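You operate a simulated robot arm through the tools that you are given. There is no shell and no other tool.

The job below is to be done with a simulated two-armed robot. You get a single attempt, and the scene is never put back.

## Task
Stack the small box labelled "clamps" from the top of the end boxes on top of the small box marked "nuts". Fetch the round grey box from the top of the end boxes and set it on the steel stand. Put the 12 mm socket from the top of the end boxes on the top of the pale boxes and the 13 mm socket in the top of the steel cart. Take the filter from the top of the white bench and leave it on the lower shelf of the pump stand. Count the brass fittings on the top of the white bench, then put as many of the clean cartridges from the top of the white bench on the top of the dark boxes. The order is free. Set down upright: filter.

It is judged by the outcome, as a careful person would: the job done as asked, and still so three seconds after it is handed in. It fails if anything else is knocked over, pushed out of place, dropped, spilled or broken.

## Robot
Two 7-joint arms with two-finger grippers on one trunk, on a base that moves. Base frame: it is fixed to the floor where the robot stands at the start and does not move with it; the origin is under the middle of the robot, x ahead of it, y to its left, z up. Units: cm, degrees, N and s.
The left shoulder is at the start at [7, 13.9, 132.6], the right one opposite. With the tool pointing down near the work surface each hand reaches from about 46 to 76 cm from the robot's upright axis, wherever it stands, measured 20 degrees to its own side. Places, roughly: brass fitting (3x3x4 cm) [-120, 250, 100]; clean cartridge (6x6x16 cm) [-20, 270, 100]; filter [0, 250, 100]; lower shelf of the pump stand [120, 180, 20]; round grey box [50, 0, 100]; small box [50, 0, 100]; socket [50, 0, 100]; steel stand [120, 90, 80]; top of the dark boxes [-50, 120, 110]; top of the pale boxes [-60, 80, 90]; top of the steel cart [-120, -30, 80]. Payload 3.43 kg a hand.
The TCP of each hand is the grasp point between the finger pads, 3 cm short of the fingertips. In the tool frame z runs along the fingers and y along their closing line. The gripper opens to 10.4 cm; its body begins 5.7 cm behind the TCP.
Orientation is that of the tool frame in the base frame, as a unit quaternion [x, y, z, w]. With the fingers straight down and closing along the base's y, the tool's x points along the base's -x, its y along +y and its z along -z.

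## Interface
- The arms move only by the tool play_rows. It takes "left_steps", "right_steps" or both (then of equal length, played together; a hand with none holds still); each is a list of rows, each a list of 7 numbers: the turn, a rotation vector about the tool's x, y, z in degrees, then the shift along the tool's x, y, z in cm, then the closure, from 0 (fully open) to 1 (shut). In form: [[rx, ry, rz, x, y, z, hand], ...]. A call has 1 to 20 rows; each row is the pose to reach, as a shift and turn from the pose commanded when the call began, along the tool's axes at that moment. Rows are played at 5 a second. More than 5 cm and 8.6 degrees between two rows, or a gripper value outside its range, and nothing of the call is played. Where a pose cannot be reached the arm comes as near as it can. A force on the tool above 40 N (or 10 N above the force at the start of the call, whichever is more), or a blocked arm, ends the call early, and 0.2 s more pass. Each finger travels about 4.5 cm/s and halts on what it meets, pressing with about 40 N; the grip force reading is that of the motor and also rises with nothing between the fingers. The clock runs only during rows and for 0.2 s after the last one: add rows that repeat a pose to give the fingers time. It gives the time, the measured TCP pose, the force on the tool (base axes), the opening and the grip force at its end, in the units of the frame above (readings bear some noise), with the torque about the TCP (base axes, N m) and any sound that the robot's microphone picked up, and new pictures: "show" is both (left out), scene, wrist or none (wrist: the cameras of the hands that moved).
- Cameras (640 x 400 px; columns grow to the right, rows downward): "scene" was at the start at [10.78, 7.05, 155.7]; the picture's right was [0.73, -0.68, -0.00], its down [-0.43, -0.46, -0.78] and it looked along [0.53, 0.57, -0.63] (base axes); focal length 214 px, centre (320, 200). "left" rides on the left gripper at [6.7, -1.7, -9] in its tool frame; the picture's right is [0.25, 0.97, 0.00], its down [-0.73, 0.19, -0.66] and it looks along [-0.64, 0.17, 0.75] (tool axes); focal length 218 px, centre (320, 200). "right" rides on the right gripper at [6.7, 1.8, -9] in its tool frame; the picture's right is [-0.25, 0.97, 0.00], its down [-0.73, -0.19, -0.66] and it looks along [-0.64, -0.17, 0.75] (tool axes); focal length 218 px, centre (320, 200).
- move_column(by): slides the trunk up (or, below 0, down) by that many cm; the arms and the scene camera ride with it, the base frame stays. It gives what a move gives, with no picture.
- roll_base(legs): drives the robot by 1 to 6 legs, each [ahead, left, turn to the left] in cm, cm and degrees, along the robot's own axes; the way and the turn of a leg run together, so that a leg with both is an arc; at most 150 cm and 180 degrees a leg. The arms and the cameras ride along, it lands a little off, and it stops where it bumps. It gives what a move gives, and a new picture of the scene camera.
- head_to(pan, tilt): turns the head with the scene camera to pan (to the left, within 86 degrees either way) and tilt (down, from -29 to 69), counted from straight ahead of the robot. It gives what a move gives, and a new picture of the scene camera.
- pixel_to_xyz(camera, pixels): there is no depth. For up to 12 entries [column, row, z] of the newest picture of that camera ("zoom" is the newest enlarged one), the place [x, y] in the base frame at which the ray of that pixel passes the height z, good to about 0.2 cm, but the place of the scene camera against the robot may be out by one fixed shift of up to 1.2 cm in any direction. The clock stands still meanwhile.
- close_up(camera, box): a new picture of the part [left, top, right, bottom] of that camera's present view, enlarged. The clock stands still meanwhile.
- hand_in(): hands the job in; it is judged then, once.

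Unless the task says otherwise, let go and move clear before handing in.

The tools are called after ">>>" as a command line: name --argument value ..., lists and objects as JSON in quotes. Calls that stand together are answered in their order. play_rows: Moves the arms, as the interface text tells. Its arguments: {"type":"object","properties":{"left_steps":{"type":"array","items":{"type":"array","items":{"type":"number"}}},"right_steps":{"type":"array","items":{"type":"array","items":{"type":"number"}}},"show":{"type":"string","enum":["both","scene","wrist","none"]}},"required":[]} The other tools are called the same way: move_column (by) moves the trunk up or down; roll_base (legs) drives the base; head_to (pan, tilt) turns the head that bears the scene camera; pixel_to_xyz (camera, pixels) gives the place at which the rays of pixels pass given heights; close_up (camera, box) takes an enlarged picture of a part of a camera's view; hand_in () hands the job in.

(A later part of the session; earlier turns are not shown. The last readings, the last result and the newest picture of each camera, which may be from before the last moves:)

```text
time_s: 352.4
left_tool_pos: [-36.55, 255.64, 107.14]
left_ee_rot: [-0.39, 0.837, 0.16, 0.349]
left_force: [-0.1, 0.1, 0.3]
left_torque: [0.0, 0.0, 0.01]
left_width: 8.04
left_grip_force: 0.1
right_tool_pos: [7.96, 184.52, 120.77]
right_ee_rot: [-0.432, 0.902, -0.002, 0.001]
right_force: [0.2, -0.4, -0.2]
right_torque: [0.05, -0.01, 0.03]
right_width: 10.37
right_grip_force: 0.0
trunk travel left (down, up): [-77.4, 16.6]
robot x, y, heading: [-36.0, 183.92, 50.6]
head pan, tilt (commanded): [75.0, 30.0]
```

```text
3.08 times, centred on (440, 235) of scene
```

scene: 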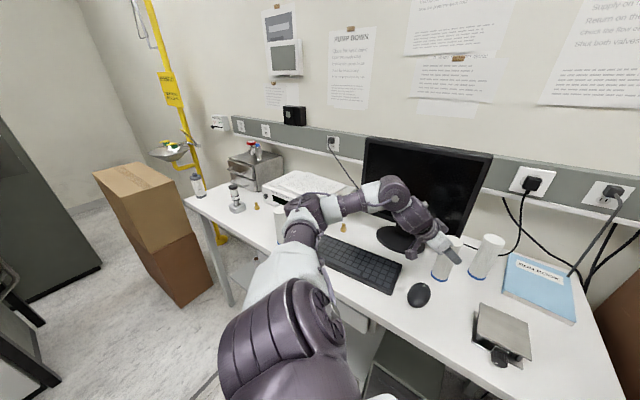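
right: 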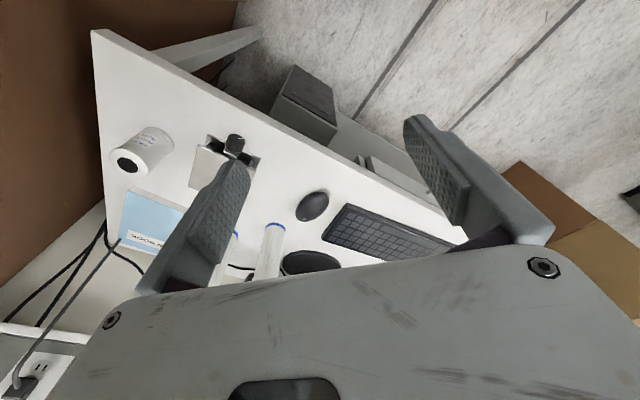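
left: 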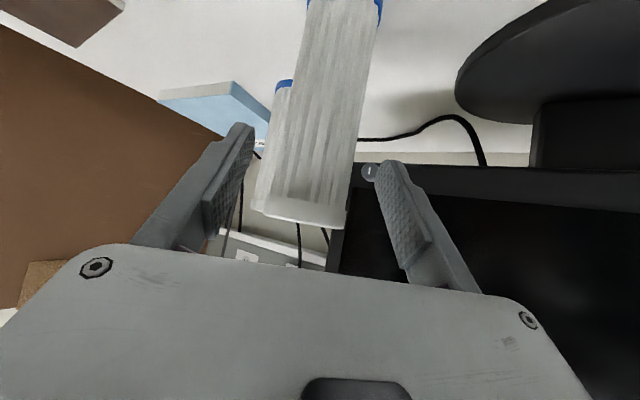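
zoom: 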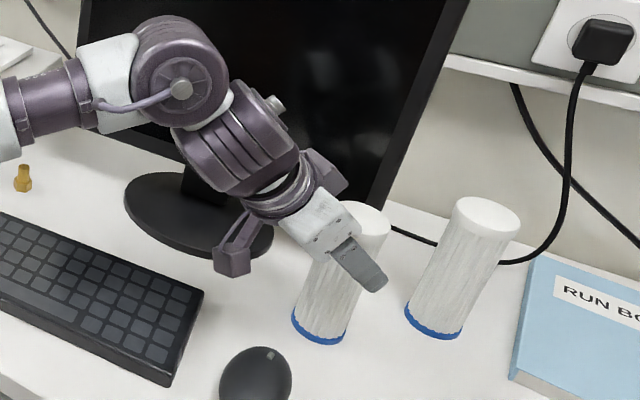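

Almost there; the cartridge is slightly left of centre. I shift −0.3, advance 3 cm and close.

>>> play_rows --left_steps '[[0, 0, 0, 0, -0.3, 1.5, 0.23], [0, 0, 0, 0, -0.3, 3, 0.23], [0, 0, 0, 0, -0.3, 3, 0.35], [0, 0, 0, 0, -0.3, 3, 0.45], [0, 0, 0, 0, -0.3, 3, 0.6], [0, 0, 0, 0, -0.3, 3, 1], [0, 0, 0, 0, -0.3, 3, 1]]'

>>> close_up --camera "scene" --box '[180, 130, 380, 270]'

```text
time_s: 354.1
left_tool_pos: [-34.98, 257.07, 105.06]
left_ee_rot: [-0.391, 0.837, 0.161, 0.348]
left_force: [0.1, -0.2, -0.8]
left_torque: [-0.01, 0.01, 0.01]
left_width: 5.04
left_grip_force: 40.2
right_tool_pos: [8.06, 184.68, 120.75]
right_ee_rot: [-0.432, 0.902, -0.001, 0.002]
right_force: [0.0, -0.6, -0.2]
right_torque: [0.0, 0.0, -0.02]
right_width: 10.4
right_grip_force: 0.0
trunk travel left (down, up): [-77.4, 16.6]
robot x, y, heading: [-35.67, 183.5, 50.9]
head pan, tilt (commanded): [75.0, 30.0]
```

scene: 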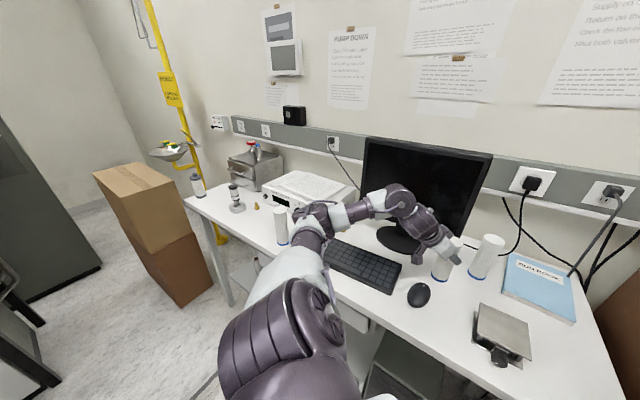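
left: 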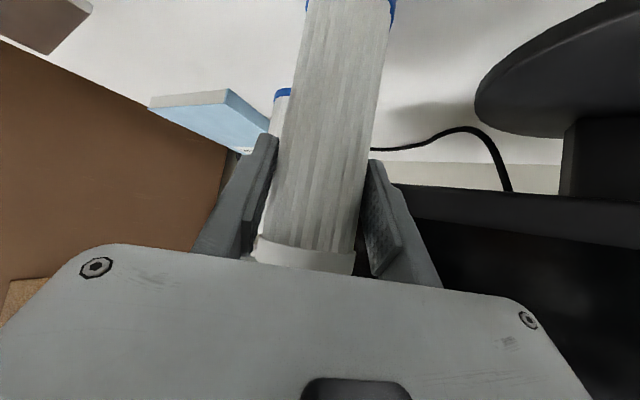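

```text
2.86 times, centred on (280, 200) of scene
```

zoom: 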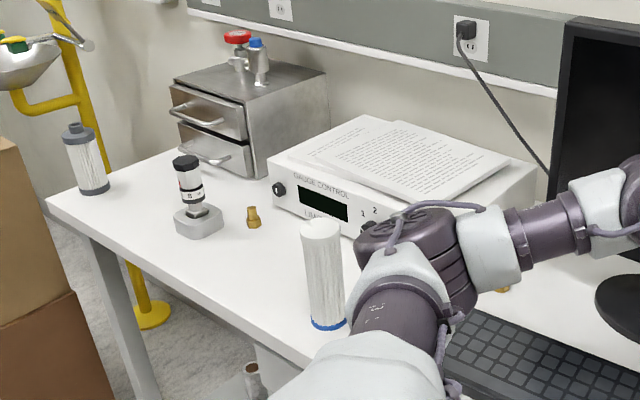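

Gripped (5.0 cm). I lift 2 cm straight up, then back-and-up along the fingers, away from the monitor.

>>> play_rows --left_steps '[[0, 0, 0, -0.7, 0, -0.7, 1], [0, 0, 0, -1.5, 0, -1.5, 1], [0, 0, 0, -2, 0, -4, 1], [0, 0, 0, -2.5, 0, -7, 1], [0, 0, 0, -3, 0, -10, 1], [0, 0, 0, -4, 0, -13, 1], [0, 0, 0, -5.5, 0, -15.5, 1], [0, 0, 0, -5.5, 0, -15.5, 1]]'

```text
time_s: 355.9
left_tool_pos: [-39.38, 251.74, 119.89]
left_ee_rot: [-0.39, 0.837, 0.159, 0.348]
left_force: [0.5, -0.4, -0.7]
left_torque: [-0.01, 0.0, -0.02]
left_width: 5.01
left_grip_force: 40.2
right_tool_pos: [8.0, 184.61, 120.82]
right_ee_rot: [-0.432, 0.902, -0.002, 0.002]
right_force: [0.2, 0.0, 0.0]
right_torque: [-0.02, -0.01, 0.03]
right_width: 10.4
right_grip_force: 0.1
trunk travel left (down, up): [-77.4, 16.6]
robot x, y, heading: [-35.72, 183.5, 50.9]
head pan, tilt (commanded): [75.0, 30.0]
```

scene: 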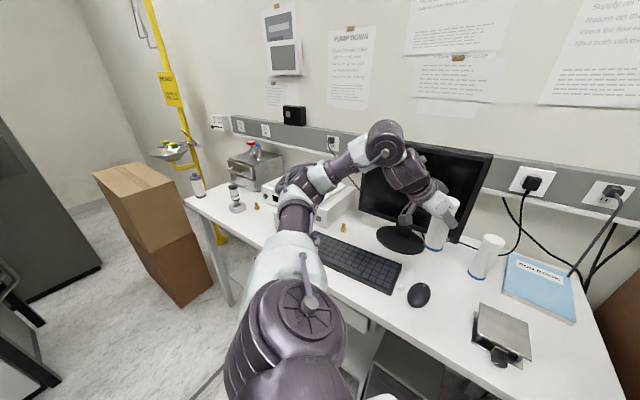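
left: 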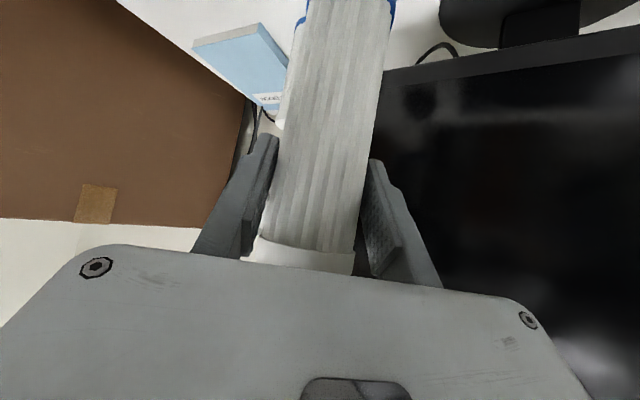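

The cartridge is clear. The dark boxes lie directly behind the robot, so I raise the trunk 10 cm and turn left 173° to bring the hand over them.

>>> move_column --by 10

>>> roll_base --legs '[[0, 0, 90], [0, 0, 83]]'

>>> head_to --pan 40 --tilt 40

```text
time_s: 357.2
left_tool_pos: [-39.55, 251.84, 129.86]
left_ee_rot: [-0.39, 0.837, 0.16, 0.348]
left_force: [0.3, 0.2, -1.1]
left_torque: [-0.02, 0.0, -0.03]
left_width: 5.01
left_grip_force: 39.9
right_tool_pos: [8.04, 184.61, 130.87]
right_ee_rot: [-0.432, 0.902, -0.002, 0.001]
right_force: [-0.3, -0.5, -0.4]
right_torque: [-0.01, 0.02, 0.02]
right_width: 10.42
right_grip_force: 0.0
trunk travel left (down, up): [-87.4, 6.6]
robot x, y, heading: [-35.71, 183.71, 50.8]
head pan, tilt (commanded): [75.0, 30.0]
```

```text
time_s: 360.3
left_tool_pos: [-101.02, 206.81, 129.4]
left_ee_rot: [0.785, -0.486, -0.321, -0.209]
left_force: [0.0, -0.3, -1.0]
left_torque: [0.01, -0.02, 0.01]
left_width: 5.01
left_grip_force: 40.1
right_tool_pos: [-20.59, 223.4, 131.32]
right_ee_rot: [0.856, -0.516, 0.008, -0.01]
right_force: [0.6, -0.9, 0.0]
right_torque: [-0.02, -0.02, 0.0]
right_width: 10.41
right_grip_force: 0.1
trunk travel left (down, up): [-87.4, 6.6]
robot x, y, heading: [-35.81, 183.83, 117.3]
head pan, tilt (commanded): [75.0, 30.0]
stopped in leg 1: the robot was blocked; the commanded pose is now the measured one
```

scene: 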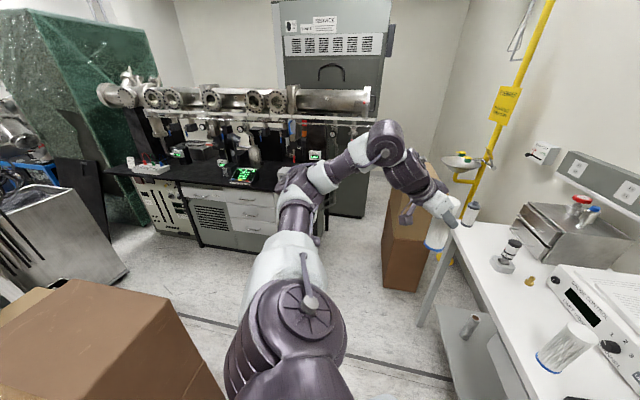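

```text
time_s: 361.3
left_tool_pos: [-101.23, 207.06, 129.31]
left_ee_rot: [0.785, -0.486, -0.321, -0.209]
left_force: [0.6, -0.2, -1.2]
left_torque: [0.01, 0.0, 0.0]
left_width: 5.01
left_grip_force: 40.5
right_tool_pos: [-20.64, 223.53, 131.18]
right_ee_rot: [0.855, -0.518, 0.007, -0.01]
right_force: [-0.8, 1.0, 0.0]
right_torque: [0.01, -0.01, 0.0]
right_width: 10.41
right_grip_force: 0.1
trunk travel left (down, up): [-87.4, 6.6]
robot x, y, heading: [-35.54, 183.46, 117.4]
head pan, tilt (commanded): [40.0, 40.0]
```

scene: 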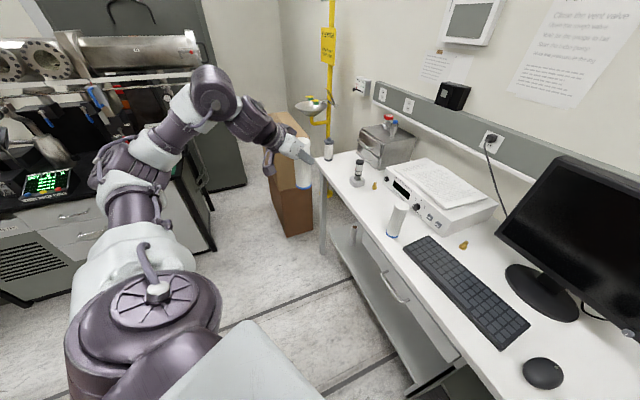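

Blocked at heading 117: the right elbow probably touched the cabinet side again. I look right before moving.

>>> head_to --pan -50 --tilt 5

```text
time_s: 362.9
left_tool_pos: [-101.1, 207.07, 129.23]
left_ee_rot: [0.785, -0.486, -0.321, -0.21]
left_force: [0.2, -0.3, -2.2]
left_torque: [-0.05, 0.05, 0.01]
left_width: 4.98
left_grip_force: 40.0
right_tool_pos: [-20.65, 223.54, 131.15]
right_ee_rot: [0.855, -0.518, 0.007, -0.01]
right_force: [0.6, 0.5, -0.2]
right_torque: [0.01, -0.02, 0.01]
right_width: 10.39
right_grip_force: 0.2
trunk travel left (down, up): [-87.4, 6.6]
robot x, y, heading: [-36.29, 183.5, 117.3]
head pan, tilt (commanded): [-50.0, 5.0]
```

scene: 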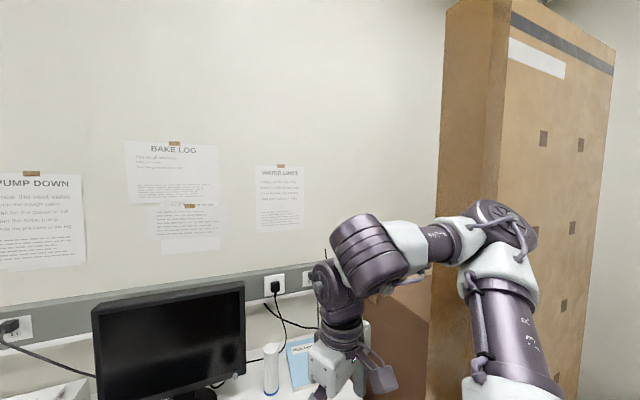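

The elbow rests against the cabinet's front corner, which stands unmoved. I turn back 8°, shift 25 cm west, and then complete the turn.

>>> roll_base --legs '[[0, 0, -8], [8, 24, 0]]'

>>> roll_base --legs '[[0, 0, 60], [0, 0, 54.5]]'

>>> head_to --pan 40 --tilt 40

```text
time_s: 363.6
left_tool_pos: [-101.11, 206.93, 129.43]
left_ee_rot: [0.784, -0.486, -0.323, -0.21]
left_force: [0.4, -0.2, -1.0]
left_torque: [-0.01, -0.03, -0.02]
left_width: 5.03
left_grip_force: 40.0
right_tool_pos: [-20.66, 223.44, 131.06]
right_ee_rot: [0.856, -0.516, 0.006, -0.011]
right_force: [0.8, -0.2, -0.6]
right_torque: [-0.01, -0.03, 0.0]
right_width: 10.4
right_grip_force: 0.2
trunk travel left (down, up): [-87.4, 6.6]
robot x, y, heading: [-35.63, 183.54, 116.9]
head pan, tilt (commanded): [-50.0, 5.0]
stopped in leg 1: the robot was blocked; the commanded pose is now the measured one
```

scene: 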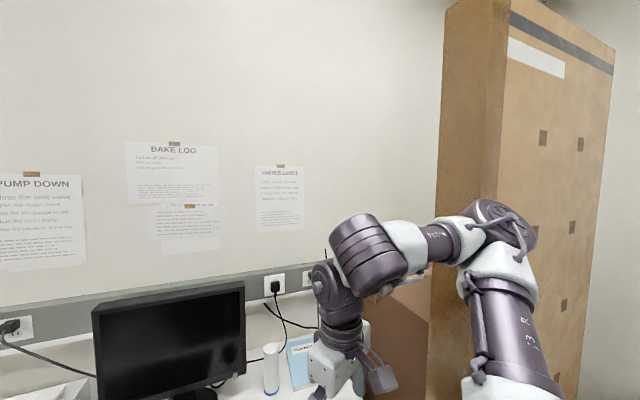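

```text
time_s: 369.1
left_tool_pos: [-31.21, 115.28, 129.99]
left_ee_rot: [0.835, 0.394, -0.349, 0.162]
left_force: [0.2, -0.4, -1.5]
left_torque: [0.0, -0.01, 0.0]
left_width: 4.99
left_grip_force: 39.7
right_tool_pos: [-79.4, 181.74, 130.83]
right_ee_rot: [0.898, 0.439, -0.003, -0.006]
right_force: [0.0, -0.6, 0.2]
right_torque: [-0.03, 0.02, 0.01]
right_width: 10.4
right_grip_force: 0.0
trunk travel left (down, up): [-87.4, 6.6]
robot x, y, heading: [-36.14, 183.63, -128.3]
head pan, tilt (commanded): [-50.0, 5.0]
```

scene: 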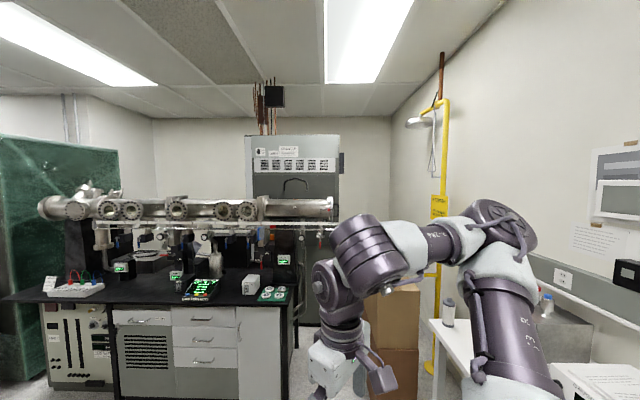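

```text
time_s: 370.7
left_tool_pos: [-31.34, 115.21, 129.9]
left_ee_rot: [0.834, 0.395, -0.349, 0.162]
left_force: [-0.3, -0.3, -1.6]
left_torque: [0.01, -0.02, -0.04]
left_width: 4.98
left_grip_force: 39.8
right_tool_pos: [-79.44, 181.63, 130.83]
right_ee_rot: [0.898, 0.439, -0.003, -0.006]
right_force: [-0.5, -0.1, -0.4]
right_torque: [0.05, -0.01, -0.02]
right_width: 10.36
right_grip_force: 0.1
trunk travel left (down, up): [-87.4, 6.6]
robot x, y, heading: [-35.71, 183.68, -128.6]
head pan, tilt (commanded): [40.0, 40.0]
```

scene: 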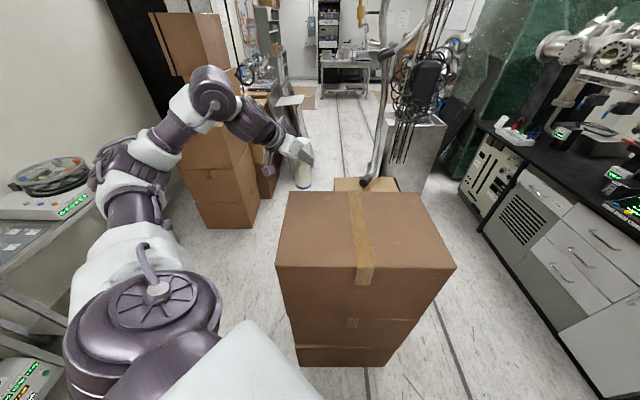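

The turn completed; nothing seems disturbed here. The hand is at (−31.3, 115.2); I measure the dark top from this view.

>>> pixel_to_xyz --camera "scene" --pixels '[[276, 266, 106], [455, 267, 106], [428, 193, 106], [286, 192, 106], [330, 230, 106]]'

>>> close_up --camera "scene" --box '[200, 110, 480, 290]'

```text
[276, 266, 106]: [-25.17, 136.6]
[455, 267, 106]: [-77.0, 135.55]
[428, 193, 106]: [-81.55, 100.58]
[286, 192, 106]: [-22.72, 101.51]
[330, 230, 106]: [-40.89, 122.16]
```

```text
2.22 times, centred on (340, 200) of scene
```

zoom: 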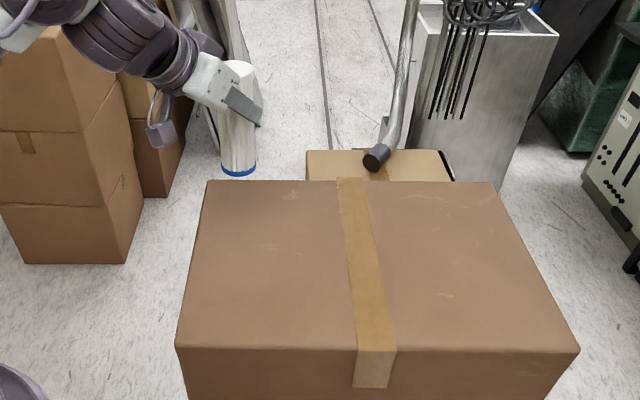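

Dark top: x −25…−77, y 101…136. I move the cartridge over (−40, 118) and lower to just above.

>>> play_rows --left_steps '[[0, 0, 0, -0.7, -2.9, 0.7, 1], [0, 0, 0, -1.5, -5.8, 1.5, 1], [0, 0, 0, -2.2, -8.7, 2.2, 1], [0, 0, 0, 0, -8.7, 4.3, 1], [0, 0, 0, 2.1, -8.7, 6.4, 1], [0, 0, 0, 3.5, -8.7, 7.8, 1], [0, 0, 0, 3.5, -8.7, 7.8, 1]]'

>>> close_up --camera "scene" --box '[240, 120, 440, 260]'

```text
time_s: 372.3
left_tool_pos: [-39.98, 118.39, 121.92]
left_ee_rot: [0.835, 0.394, -0.349, 0.162]
left_force: [0.4, -0.2, -1.4]
left_torque: [0.01, 0.02, 0.01]
left_width: 5.03
left_grip_force: 40.3
right_tool_pos: [-79.5, 181.8, 130.85]
right_ee_rot: [0.898, 0.439, -0.004, -0.006]
right_force: [-0.3, 0.2, 0.4]
right_torque: [-0.01, -0.05, 0.01]
right_width: 10.41
right_grip_force: 0.1
trunk travel left (down, up): [-87.4, 6.6]
robot x, y, heading: [-35.96, 183.72, -128.3]
head pan, tilt (commanded): [40.0, 40.0]
```

scene: 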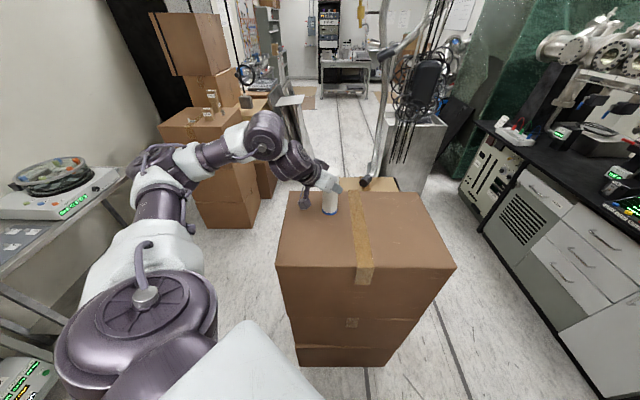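
left: 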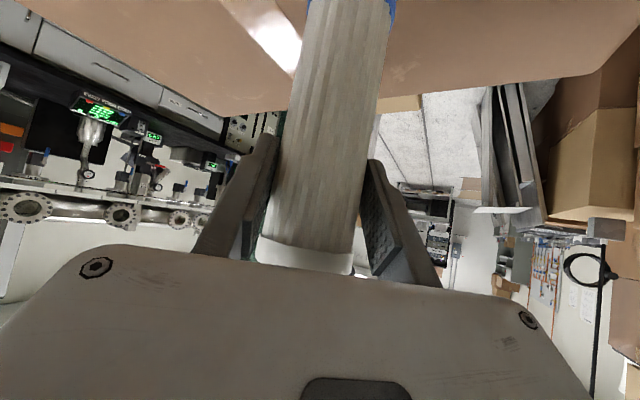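

```text
2.86 times, centred on (340, 190) of scene
```

zoom: 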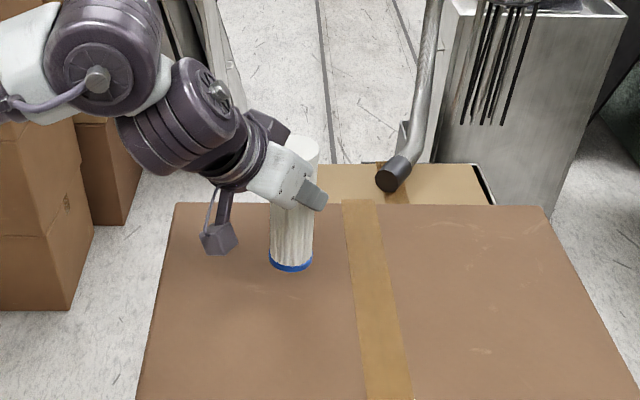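

Now at z 121.9; the expected contact is about 118. I lower in vertical steps.

>>> play_rows --left_steps '[[0, 0, 0, 0.5, 0, 0.5, 1], [0, 0, 0, 1, 0, 1, 1], [0, 0, 0, 1.5, 0, 1.5, 1], [0, 0, 0, 2, 0, 2, 1], [0, 0, 0, 2, 0, 2, 1]]' --show "none"

```text
time_s: 373.5
left_tool_pos: [-40.06, 118.34, 119.15]
left_ee_rot: [0.835, 0.395, -0.348, 0.162]
left_force: [0.5, 0.2, -1.1]
left_torque: [0.02, -0.02, 0.0]
left_width: 5.0
left_grip_force: 40.3
right_tool_pos: [-79.52, 181.65, 130.95]
right_ee_rot: [0.898, 0.439, -0.004, -0.007]
right_force: [0.3, -0.4, -0.2]
right_torque: [-0.03, 0.0, -0.01]
right_width: 10.37
right_grip_force: 0.0
trunk travel left (down, up): [-87.4, 6.6]
robot x, y, heading: [-35.75, 183.56, -128.6]
head pan, tilt (commanded): [40.0, 40.0]
```

>>> play_rows --left_steps '[[0, 0, 0, 0.3, 0, 0.3, 1], [0, 0, 0, 0.6, 0, 0.6, 1], [0, 0, 0, 0.8, 0, 0.8, 1], [0, 0, 0, 0.8, 0, 0.8, 1]]' --show "none"

>>> close_up --camera "scene" --box '[260, 140, 420, 250]'

```text
time_s: 374.5
left_tool_pos: [-40.03, 118.59, 117.99]
left_ee_rot: [0.835, 0.395, -0.348, 0.162]
left_force: [0.7, -0.6, -1.4]
left_torque: [0.0, -0.03, -0.03]
left_width: 4.99
left_grip_force: 40.0
right_tool_pos: [-79.58, 181.68, 130.86]
right_ee_rot: [0.898, 0.44, -0.004, -0.006]
right_force: [-0.1, -0.2, 0.6]
right_torque: [-0.01, 0.0, 0.0]
right_width: 10.4
right_grip_force: 0.1
trunk travel left (down, up): [-87.4, 6.6]
robot x, y, heading: [-35.85, 183.4, -128.5]
head pan, tilt (commanded): [40.0, 40.0]
```

```text
3.64 times, centred on (340, 195) of scene
```

zoom: 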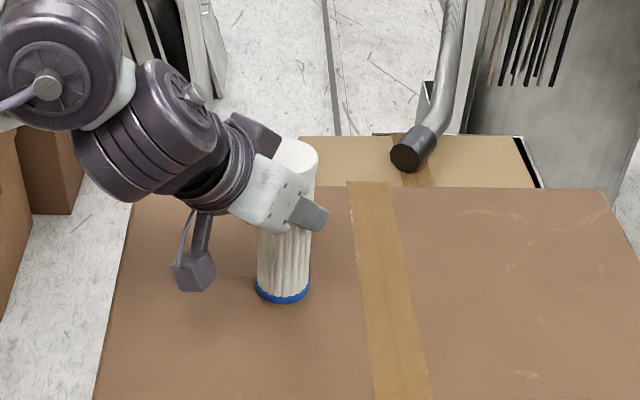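

>>> play_rows --left_steps '[[0, 0, 0, 0.22, 0, 0.22, 1], [0, 0, 0, 0.43, 0, 0.43, 1], [0, 0, 0, 0.6, 0, 0.6, 1], [0, 0, 0, 0.6, 0, 0.6, 1]]' --show "none"

```text
time_s: 375.5
left_tool_pos: [-39.91, 118.47, 117.68]
left_ee_rot: [0.832, 0.394, -0.353, 0.165]
left_force: [1.9, -9.4, 33.0]
left_torque: [-0.71, 0.0, 0.05]
left_width: 5.0
left_grip_force: 39.8
right_tool_pos: [-79.53, 182.12, 130.87]
right_ee_rot: [0.899, 0.439, -0.005, -0.005]
right_force: [0.2, -0.2, 0.1]
right_torque: [-0.01, 0.01, 0.01]
right_width: 10.42
right_grip_force: 0.1
trunk travel left (down, up): [-87.4, 6.6]
robot x, y, heading: [-35.85, 183.07, -128.3]
head pan, tilt (commanded): [40.0, 40.0]
```

Contact (33 N). I ease off, open slowly, and back away along the finger direction.

>>> play_rows --left_steps '[[0, 0, 0, -0.33, 0, -0.33, 1], [0, 0, 0, -0.33, 0, -0.33, 1], [0, 0, 0, -0.33, 0, -0.33, 0.48], [0, 0, 0, -0.33, 0, -0.33, 0.4], [0, 0, 0, -0.33, 0, -0.33, 0.3], [0, 0, 0, -0.33, 0, -0.33, 0.2], [0, 0, 0, -0.33, 0, -0.33, 0.2], [0, 0, 0, -0.33, 0, -2, 0.2], [0, 0, 0, -0.33, 0, -5, 0.2], [0, 0, 0, -0.33, 0, -8, 0.2], [0, 0, 0, -0.33, 0, -11, 0.2], [0, 0, 0, -0.33, 0, -14, 0.2], [0, 0, 0, -0.33, 0, -14, 0.2]]'

>>> close_up --camera "scene" --box '[260, 130, 420, 250]'

```text
time_s: 378.3
left_tool_pos: [-33.83, 125.93, 127.3]
left_ee_rot: [0.834, 0.395, -0.348, 0.162]
left_force: [-0.2, 0.6, -0.2]
left_torque: [0.01, -0.01, 0.01]
left_width: 8.3
left_grip_force: 0.1
right_tool_pos: [-79.55, 181.65, 130.78]
right_ee_rot: [0.898, 0.439, -0.004, -0.006]
right_force: [0.2, -0.6, -0.6]
right_torque: [0.02, -0.03, -0.02]
right_width: 10.4
right_grip_force: 0.2
trunk travel left (down, up): [-87.4, 6.6]
robot x, y, heading: [-35.75, 183.4, -128.3]
head pan, tilt (commanded): [40.0, 40.0]
```

scene: 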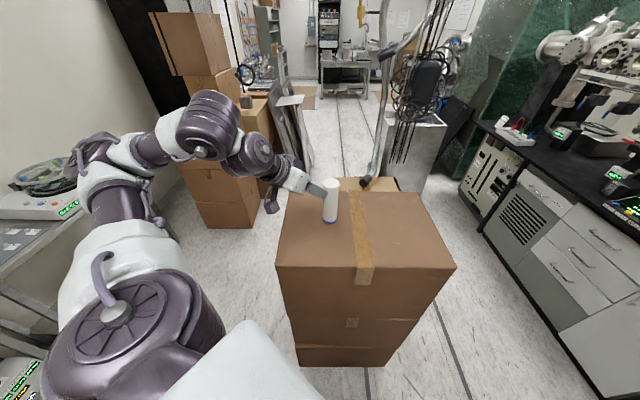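
left: 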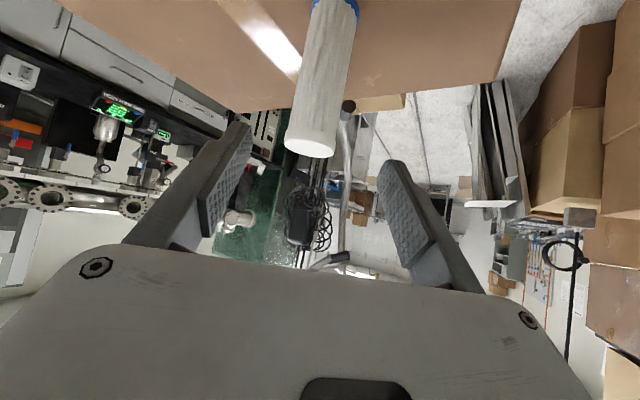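

```text
3.33 times, centred on (340, 190) of scene
```

zoom: 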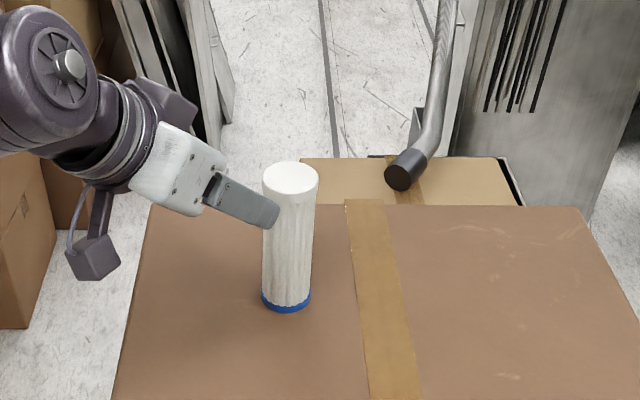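

Cartridge one stands upright on the dark boxes. I raise the trunk for clearance, move to (−66, 176) and turn to heading 70, watching the bench for hidden fittings.

>>> move_column --by 6.4

>>> roll_base --legs '[[-10, -10, 0], [24, -10, 0]]'

>>> head_to --pan 40 --tilt 40

```text
time_s: 379.4
left_tool_pos: [-33.72, 125.93, 133.67]
left_ee_rot: [0.834, 0.395, -0.349, 0.162]
left_force: [-1.0, 0.4, 0.2]
left_torque: [0.03, -0.03, 0.01]
left_width: 8.31
left_grip_force: 0.0
right_tool_pos: [-79.64, 181.76, 137.22]
right_ee_rot: [0.898, 0.439, -0.004, -0.006]
right_force: [0.0, 0.2, -0.7]
right_torque: [-0.02, -0.01, -0.01]
right_width: 10.4
right_grip_force: 0.1
trunk travel left (down, up): [-93.8, 0.2]
robot x, y, heading: [-36.09, 183.73, -128.4]
head pan, tilt (commanded): [40.0, 40.0]
```

```text
time_s: 382.2
left_tool_pos: [-57.77, 127.43, 133.71]
left_ee_rot: [0.833, 0.395, -0.351, 0.164]
left_force: [-0.4, 0.7, 1.1]
left_torque: [0.01, 0.02, 0.0]
left_width: 8.35
left_grip_force: 0.0
right_tool_pos: [-103.56, 183.21, 137.42]
right_ee_rot: [0.898, 0.439, -0.005, -0.007]
right_force: [0.4, 0.2, 1.0]
right_torque: [-0.02, 0.01, 0.0]
right_width: 10.41
right_grip_force: 0.1
trunk travel left (down, up): [-93.8, 0.2]
robot x, y, heading: [-60.67, 184.86, -128.4]
head pan, tilt (commanded): [40.0, 40.0]
```

scene: 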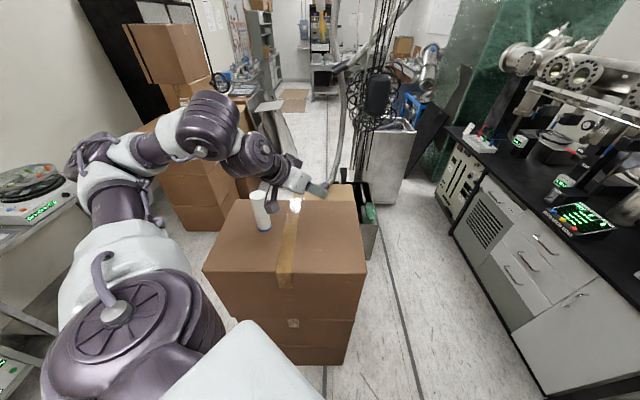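

```text
time_s: 382.8
left_tool_pos: [-57.94, 127.35, 133.66]
left_ee_rot: [0.834, 0.395, -0.35, 0.163]
left_force: [0.4, -0.3, -0.8]
left_torque: [0.0, -0.01, -0.01]
left_width: 8.34
left_grip_force: 0.1
right_tool_pos: [-103.88, 183.2, 137.33]
right_ee_rot: [0.899, 0.439, -0.005, -0.006]
right_force: [0.2, -0.5, 0.5]
right_torque: [0.05, -0.01, -0.01]
right_width: 10.42
right_grip_force: 0.0
trunk travel left (down, up): [-93.8, 0.2]
robot x, y, heading: [-60.6, 184.72, -128.2]
head pan, tilt (commanded): [40.0, 40.0]
```

scene: 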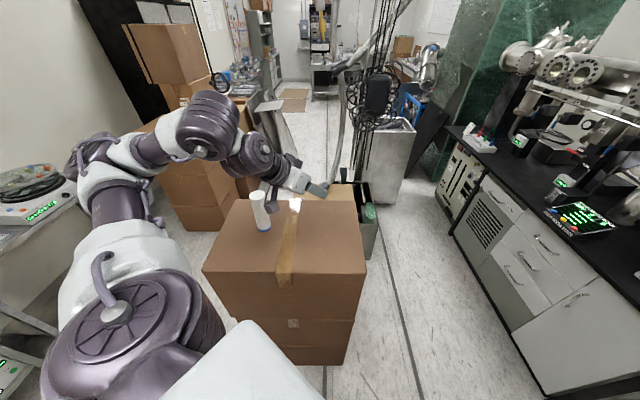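

I turn right 161.7° to heading 70 facing the bench.

>>> roll_base --legs '[[0, 0, -81], [0, 0, -80.7]]'

>>> head_to --pan 10 --tilt 40

>>> head_to --pan 65 --tilt 35

```text
time_s: 390.1
left_tool_pos: [-80.46, 238.78, 133.45]
left_ee_rot: [-0.521, 0.762, 0.215, 0.319]
left_force: [0.2, -1.3, -0.2]
left_torque: [0.0, 0.03, 0.0]
left_width: 8.33
left_grip_force: 0.1
right_tool_pos: [-19.51, 200.1, 137.23]
right_ee_rot: [-0.576, 0.818, -0.005, 0.005]
right_force: [0.3, -0.3, -1.2]
right_torque: [0.01, -0.02, -0.01]
right_width: 10.38
right_grip_force: 0.0
trunk travel left (down, up): [-93.8, 0.2]
robot x, y, heading: [-60.12, 184.6, 69.9]
head pan, tilt (commanded): [40.0, 40.0]
```

scene: 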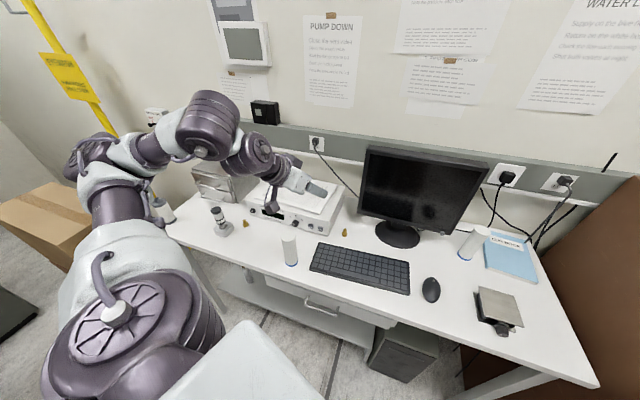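

```text
time_s: 391.1
left_tool_pos: [-80.33, 238.77, 133.65]
left_ee_rot: [-0.522, 0.761, 0.215, 0.318]
left_force: [0.1, 0.3, -0.5]
left_torque: [0.0, 0.05, 0.01]
left_width: 8.31
left_grip_force: 0.1
right_tool_pos: [-19.29, 200.14, 137.1]
right_ee_rot: [-0.576, 0.818, -0.006, 0.004]
right_force: [0.2, -0.1, -0.2]
right_torque: [-0.01, 0.04, 0.03]
right_width: 10.38
right_grip_force: 0.1
trunk travel left (down, up): [-93.8, 0.2]
robot x, y, heading: [-60.29, 184.89, 69.6]
head pan, tilt (commanded): [10.0, 40.0]
```

scene: 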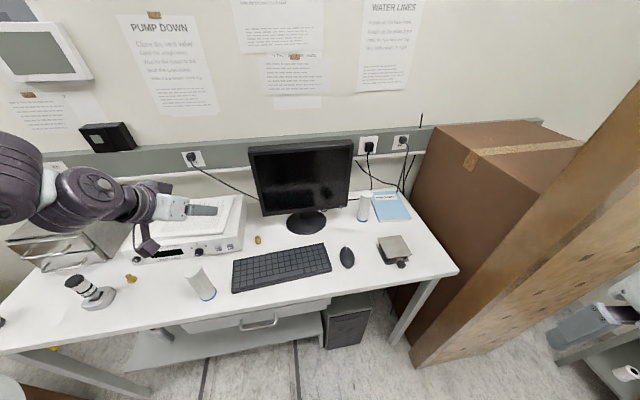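

```text
time_s: 392.3
left_tool_pos: [-80.31, 238.72, 133.59]
left_ee_rot: [-0.521, 0.762, 0.215, 0.319]
left_force: [-0.7, -0.5, -0.5]
left_torque: [0.0, -0.01, -0.01]
left_width: 8.3
left_grip_force: 0.1
right_tool_pos: [-19.33, 200.11, 137.14]
right_ee_rot: [-0.576, 0.817, -0.005, 0.005]
right_force: [0.1, -0.6, 0.0]
right_torque: [-0.02, 0.05, 0.02]
right_width: 10.4
right_grip_force: 0.2
trunk travel left (down, up): [-93.8, 0.2]
robot x, y, heading: [-60.34, 184.58, 70.0]
head pan, tilt (commanded): [65.0, 35.0]
```

scene: 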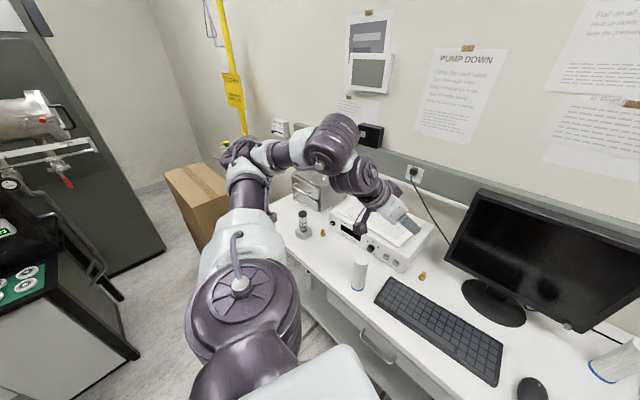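

Good overview: I zoom in over the bench once more to count fittings, including around the controller, drawers and monitor.

>>> close_up --camera "scene" --box '[260, 160, 460, 300]'

>>> head_to --pan 10 --tilt 40

>>> close_up --camera "scene" --box '[0, 180, 260, 350]'

>>> close_up --camera "scene" --box '[230, 130, 470, 290]'

```text
2.86 times, centred on (360, 230) of scene
```

zoom: 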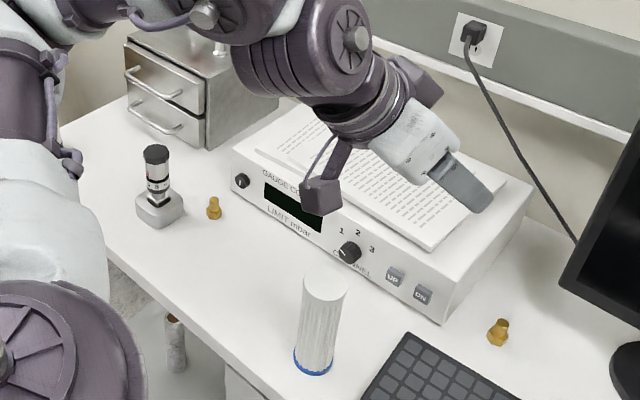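

```text
time_s: 393.5
left_tool_pos: [-80.31, 238.7, 133.64]
left_ee_rot: [-0.522, 0.762, 0.215, 0.318]
left_force: [-0.7, 0.2, 0.2]
left_torque: [0.0, 0.0, -0.01]
left_width: 8.33
left_grip_force: 0.0
right_tool_pos: [-19.28, 200.04, 137.25]
right_ee_rot: [-0.576, 0.817, -0.006, 0.005]
right_force: [0.5, -0.6, 0.0]
right_torque: [0.01, 0.01, 0.01]
right_width: 10.41
right_grip_force: 0.1
trunk travel left (down, up): [-93.8, 0.2]
robot x, y, heading: [-60.29, 184.66, 70.0]
head pan, tilt (commanded): [10.0, 40.0]
```

scene: 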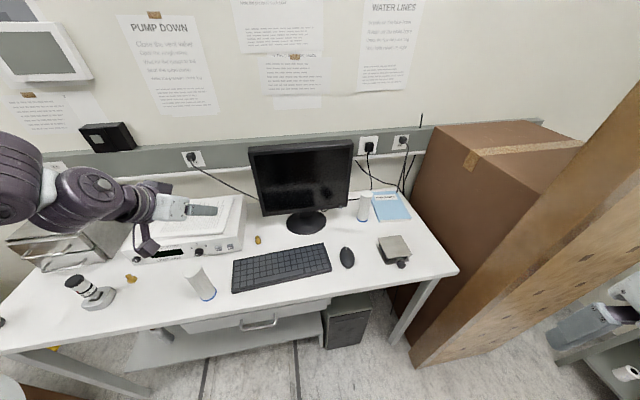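

```text
2.35 times, centred on (130, 265) of scene
```

zoom: 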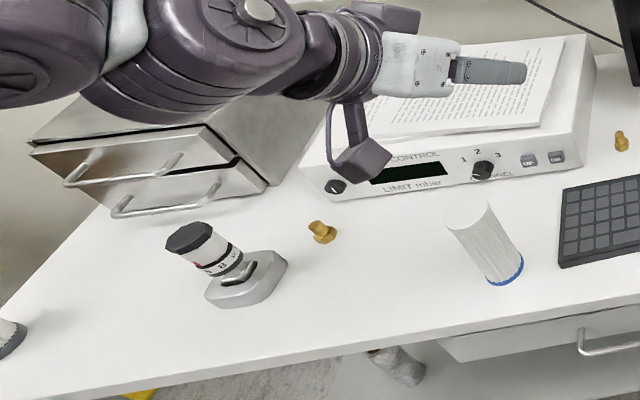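

```text
2.50 times, centred on (350, 210) of scene
```

zoom: 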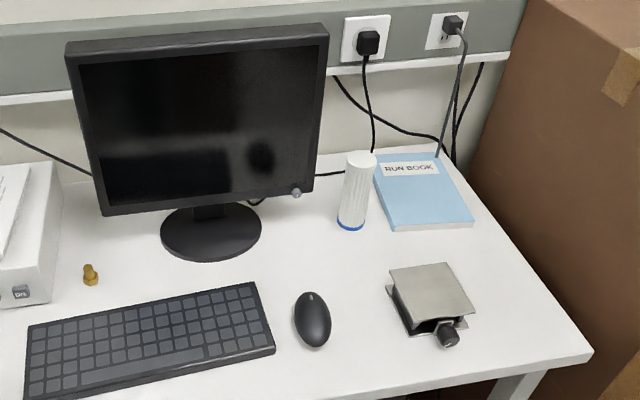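

Two brass fittings visible. I check behind the controller with the left wrist camera, which is above it.

>>> close_up --camera "left" --box '[0, 0, 640, 400]'

>>> close_up --camera "right" --box '[0, 0, 640, 400]'

```text
1.00 times, centred on (320, 200) of left (not enlarged: the box is as wide or as high as the picture)
```

zoom: 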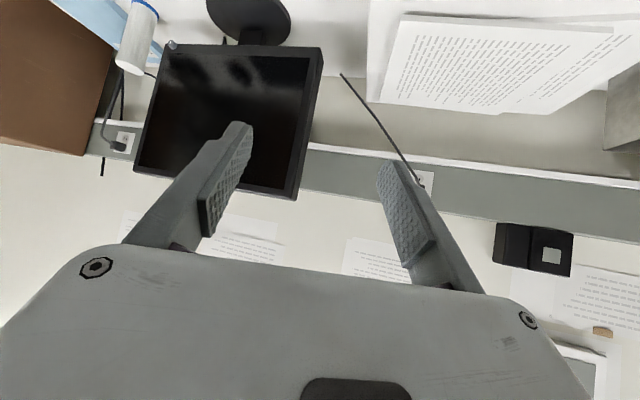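

```text
1.00 times, centred on (320, 200) of right (not enlarged: the box is as wide or as high as the picture)
```

zoom: 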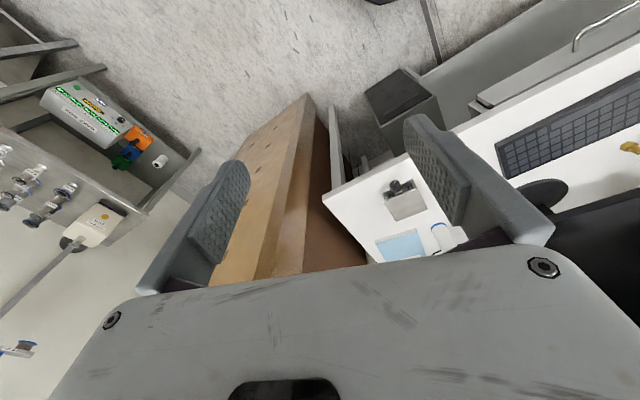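

No others behind the controller. So two fittings → two cartridges; the second will be the left one near (−88, 239). I measure it.

>>> pixel_to_xyz --camera "scene" --pixels '[[209.3, 294.5, 92.6], [192.5, 271.5, 108.6], [132, 281, 93]]'

>>> roll_base --legs '[[-12, 0, 0]]'

>>> move_column --by -12

>>> close_up --camera "left" --box '[0, 0, 640, 400]'

```text
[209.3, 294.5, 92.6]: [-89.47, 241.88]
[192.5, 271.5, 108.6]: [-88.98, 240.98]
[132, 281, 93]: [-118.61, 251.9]
```

```text
time_s: 394.8
left_tool_pos: [-84.36, 227.99, 133.44]
left_ee_rot: [-0.523, 0.762, 0.215, 0.317]
left_force: [0.3, 0.5, 0.4]
left_torque: [-0.01, 0.03, -0.01]
left_width: 8.31
left_grip_force: 0.1
right_tool_pos: [-23.27, 189.43, 137.12]
right_ee_rot: [-0.576, 0.817, -0.007, 0.003]
right_force: [-0.1, 0.4, 0.5]
right_torque: [-0.02, 0.04, -0.01]
right_width: 10.4
right_grip_force: 0.1
trunk travel left (down, up): [-93.8, 0.2]
robot x, y, heading: [-64.06, 173.56, 69.5]
head pan, tilt (commanded): [10.0, 40.0]
```

scene: 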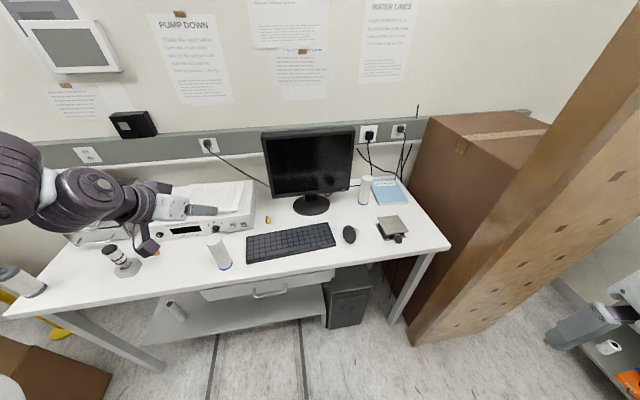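

```text
time_s: 396.3
left_tool_pos: [-84.5, 227.47, 121.66]
left_ee_rot: [-0.522, 0.761, 0.216, 0.319]
left_force: [-0.4, -0.4, 0.6]
left_torque: [0.01, 0.03, -0.06]
left_width: 8.31
left_grip_force: 0.1
right_tool_pos: [-23.44, 188.81, 125.28]
right_ee_rot: [-0.576, 0.818, -0.006, 0.004]
right_force: [-0.3, -0.4, 0.5]
right_torque: [0.0, 0.01, -0.02]
right_width: 10.38
right_grip_force: 0.1
trunk travel left (down, up): [-81.8, 12.2]
robot x, y, heading: [-64.2, 173.99, 69.9]
head pan, tilt (commanded): [10.0, 40.0]
```

```text
1.00 times, centred on (320, 200) of left (not enlarged: the box is as wide or as high as the picture)
```

zoom: 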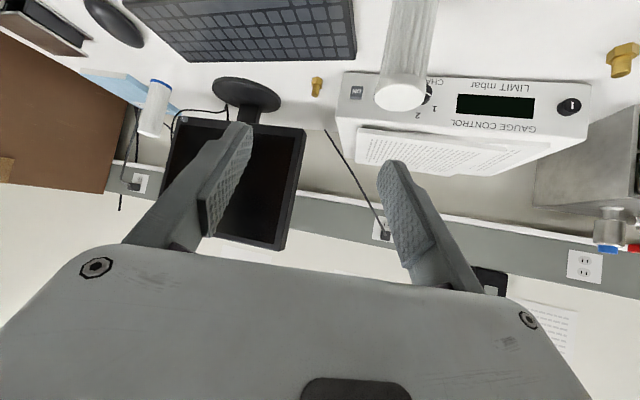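

Cartridge axis from the wrist view: (−89, 241). I lower the trunk 4 cm more and align the hand in front of it.

>>> move_column --by -4

>>> play_rows --left_steps '[[0, 0, 0, 0.3, 2.5, 0.8, 0.2], [0, 0, 0, 0.6, 5, 1.6, 0.2], [0, 0, 0, 0.9, 7.5, 2.4, 0.2], [0, 0, 0, 1.2, 9.2, 3.2, 0.2], [0, 0, 0, 1.2, 9.2, 5.5, 0.2], [0, 0, 0, 1.2, 9.2, 5.5, 0.2]]'

```text
time_s: 397.1
left_tool_pos: [-84.56, 227.63, 117.7]
left_ee_rot: [-0.522, 0.761, 0.216, 0.319]
left_force: [0.6, 0.3, -0.1]
left_torque: [-0.02, 0.0, 0.0]
left_width: 8.32
left_grip_force: 0.0
right_tool_pos: [-23.49, 188.83, 121.2]
right_ee_rot: [-0.577, 0.817, -0.005, 0.006]
right_force: [0.1, -0.3, -0.3]
right_torque: [-0.02, 0.03, -0.02]
right_width: 10.41
right_grip_force: 0.0
trunk travel left (down, up): [-77.8, 16.2]
robot x, y, heading: [-64.53, 173.51, 69.8]
head pan, tilt (commanded): [10.0, 40.0]
```

```text
time_s: 398.5
left_tool_pos: [-91.95, 233.75, 112.92]
left_ee_rot: [-0.521, 0.761, 0.215, 0.32]
left_force: [0.0, 0.9, 0.4]
left_torque: [-0.02, 0.01, 0.02]
left_width: 8.34
left_grip_force: 0.0
right_tool_pos: [-23.49, 188.89, 121.24]
right_ee_rot: [-0.576, 0.817, -0.006, 0.005]
right_force: [0.5, 0.0, -0.7]
right_torque: [-0.02, 0.0, 0.01]
right_width: 10.38
right_grip_force: 0.1
trunk travel left (down, up): [-77.8, 16.2]
robot x, y, heading: [-64.15, 173.52, 70.0]
head pan, tilt (commanded): [10.0, 40.0]
```

scene: 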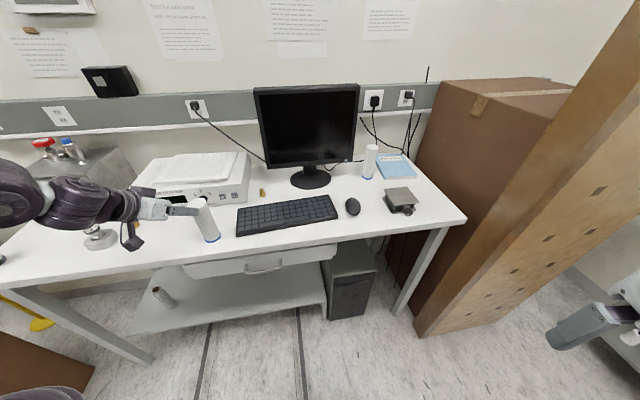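
left: 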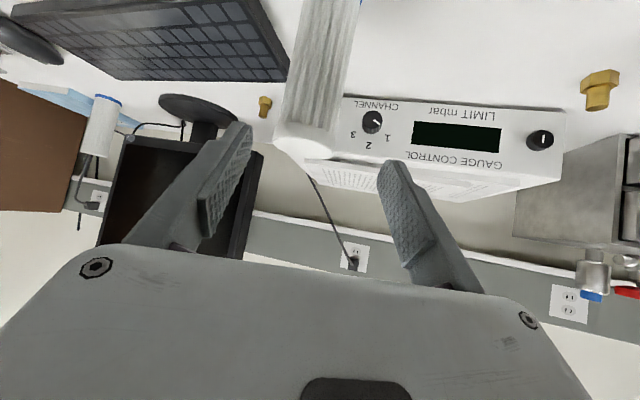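

The cartridge is 0.6 cm left of the hand's axis. I correct and advance about 8 cm, then check.

>>> play_rows --left_steps '[[0, 0, 0, 0.2, -0.6, 2, 0.1], [0, 0, 0, 0.3, -0.6, 4, 0.1], [0, 0, 0, 0.4, -0.6, 6, 0.1], [0, 0, 0, 0.4, -0.6, 8, 0.1], [0, 0, 0, 0.4, -0.6, 8, 0.1]]' --show "wrist"

```text
time_s: 399.7
left_tool_pos: [-89.38, 238.58, 107.05]
left_ee_rot: [-0.522, 0.761, 0.216, 0.32]
left_force: [-0.6, 0.0, -1.3]
left_torque: [0.0, -0.02, -0.03]
left_width: 9.35
left_grip_force: 0.1
right_tool_pos: [-23.63, 188.82, 121.24]
right_ee_rot: [-0.577, 0.817, -0.005, 0.004]
right_force: [0.0, -0.1, -0.4]
right_torque: [-0.01, -0.02, -0.01]
right_width: 10.42
right_grip_force: 0.0
trunk travel left (down, up): [-77.8, 16.2]
robot x, y, heading: [-64.17, 173.54, 69.8]
head pan, tilt (commanded): [10.0, 40.0]
```

left: 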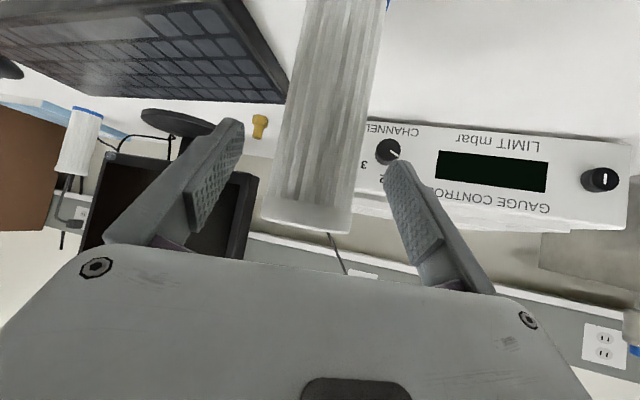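

Well centred. I advance 2.7 cm more and close.

>>> play_rows --left_steps '[[0, 0, 0, 0, -0.3, 1.4, 0.1], [0, 0, 0, 0, -0.3, 2.7, 0.1], [0, 0, 0, 0, -0.3, 2.7, 0.25], [0, 0, 0, 0, -0.3, 2.7, 0.4], [0, 0, 0, 0, -0.3, 2.7, 0.55], [0, 0, 0, 0, -0.3, 2.7, 1], [0, 0, 0, 0, -0.3, 2.7, 1]]' --show "wrist"

```text
time_s: 401.3
left_tool_pos: [-88.31, 240.18, 105.06]
left_ee_rot: [-0.523, 0.76, 0.216, 0.319]
left_force: [-1.1, -0.7, -1.2]
left_torque: [0.01, 0.01, 0.05]
left_width: 5.03
left_grip_force: 40.2
right_tool_pos: [-23.4, 188.96, 121.38]
right_ee_rot: [-0.576, 0.817, -0.006, 0.004]
right_force: [-0.3, 0.8, 0.6]
right_torque: [-0.02, 0.02, 0.01]
right_width: 10.39
right_grip_force: 0.1
trunk travel left (down, up): [-77.8, 16.2]
robot x, y, heading: [-64.45, 173.8, 70.0]
head pan, tilt (commanded): [10.0, 40.0]
```

left: 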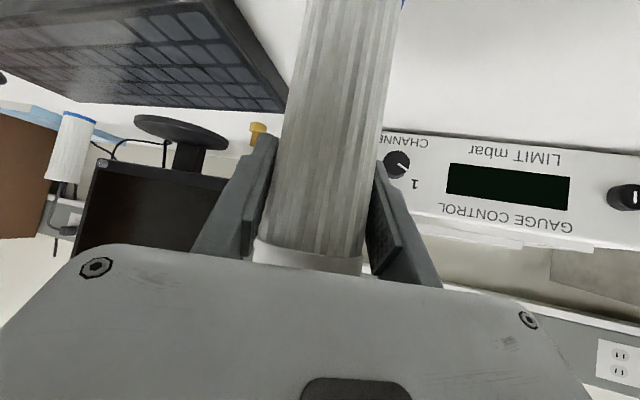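

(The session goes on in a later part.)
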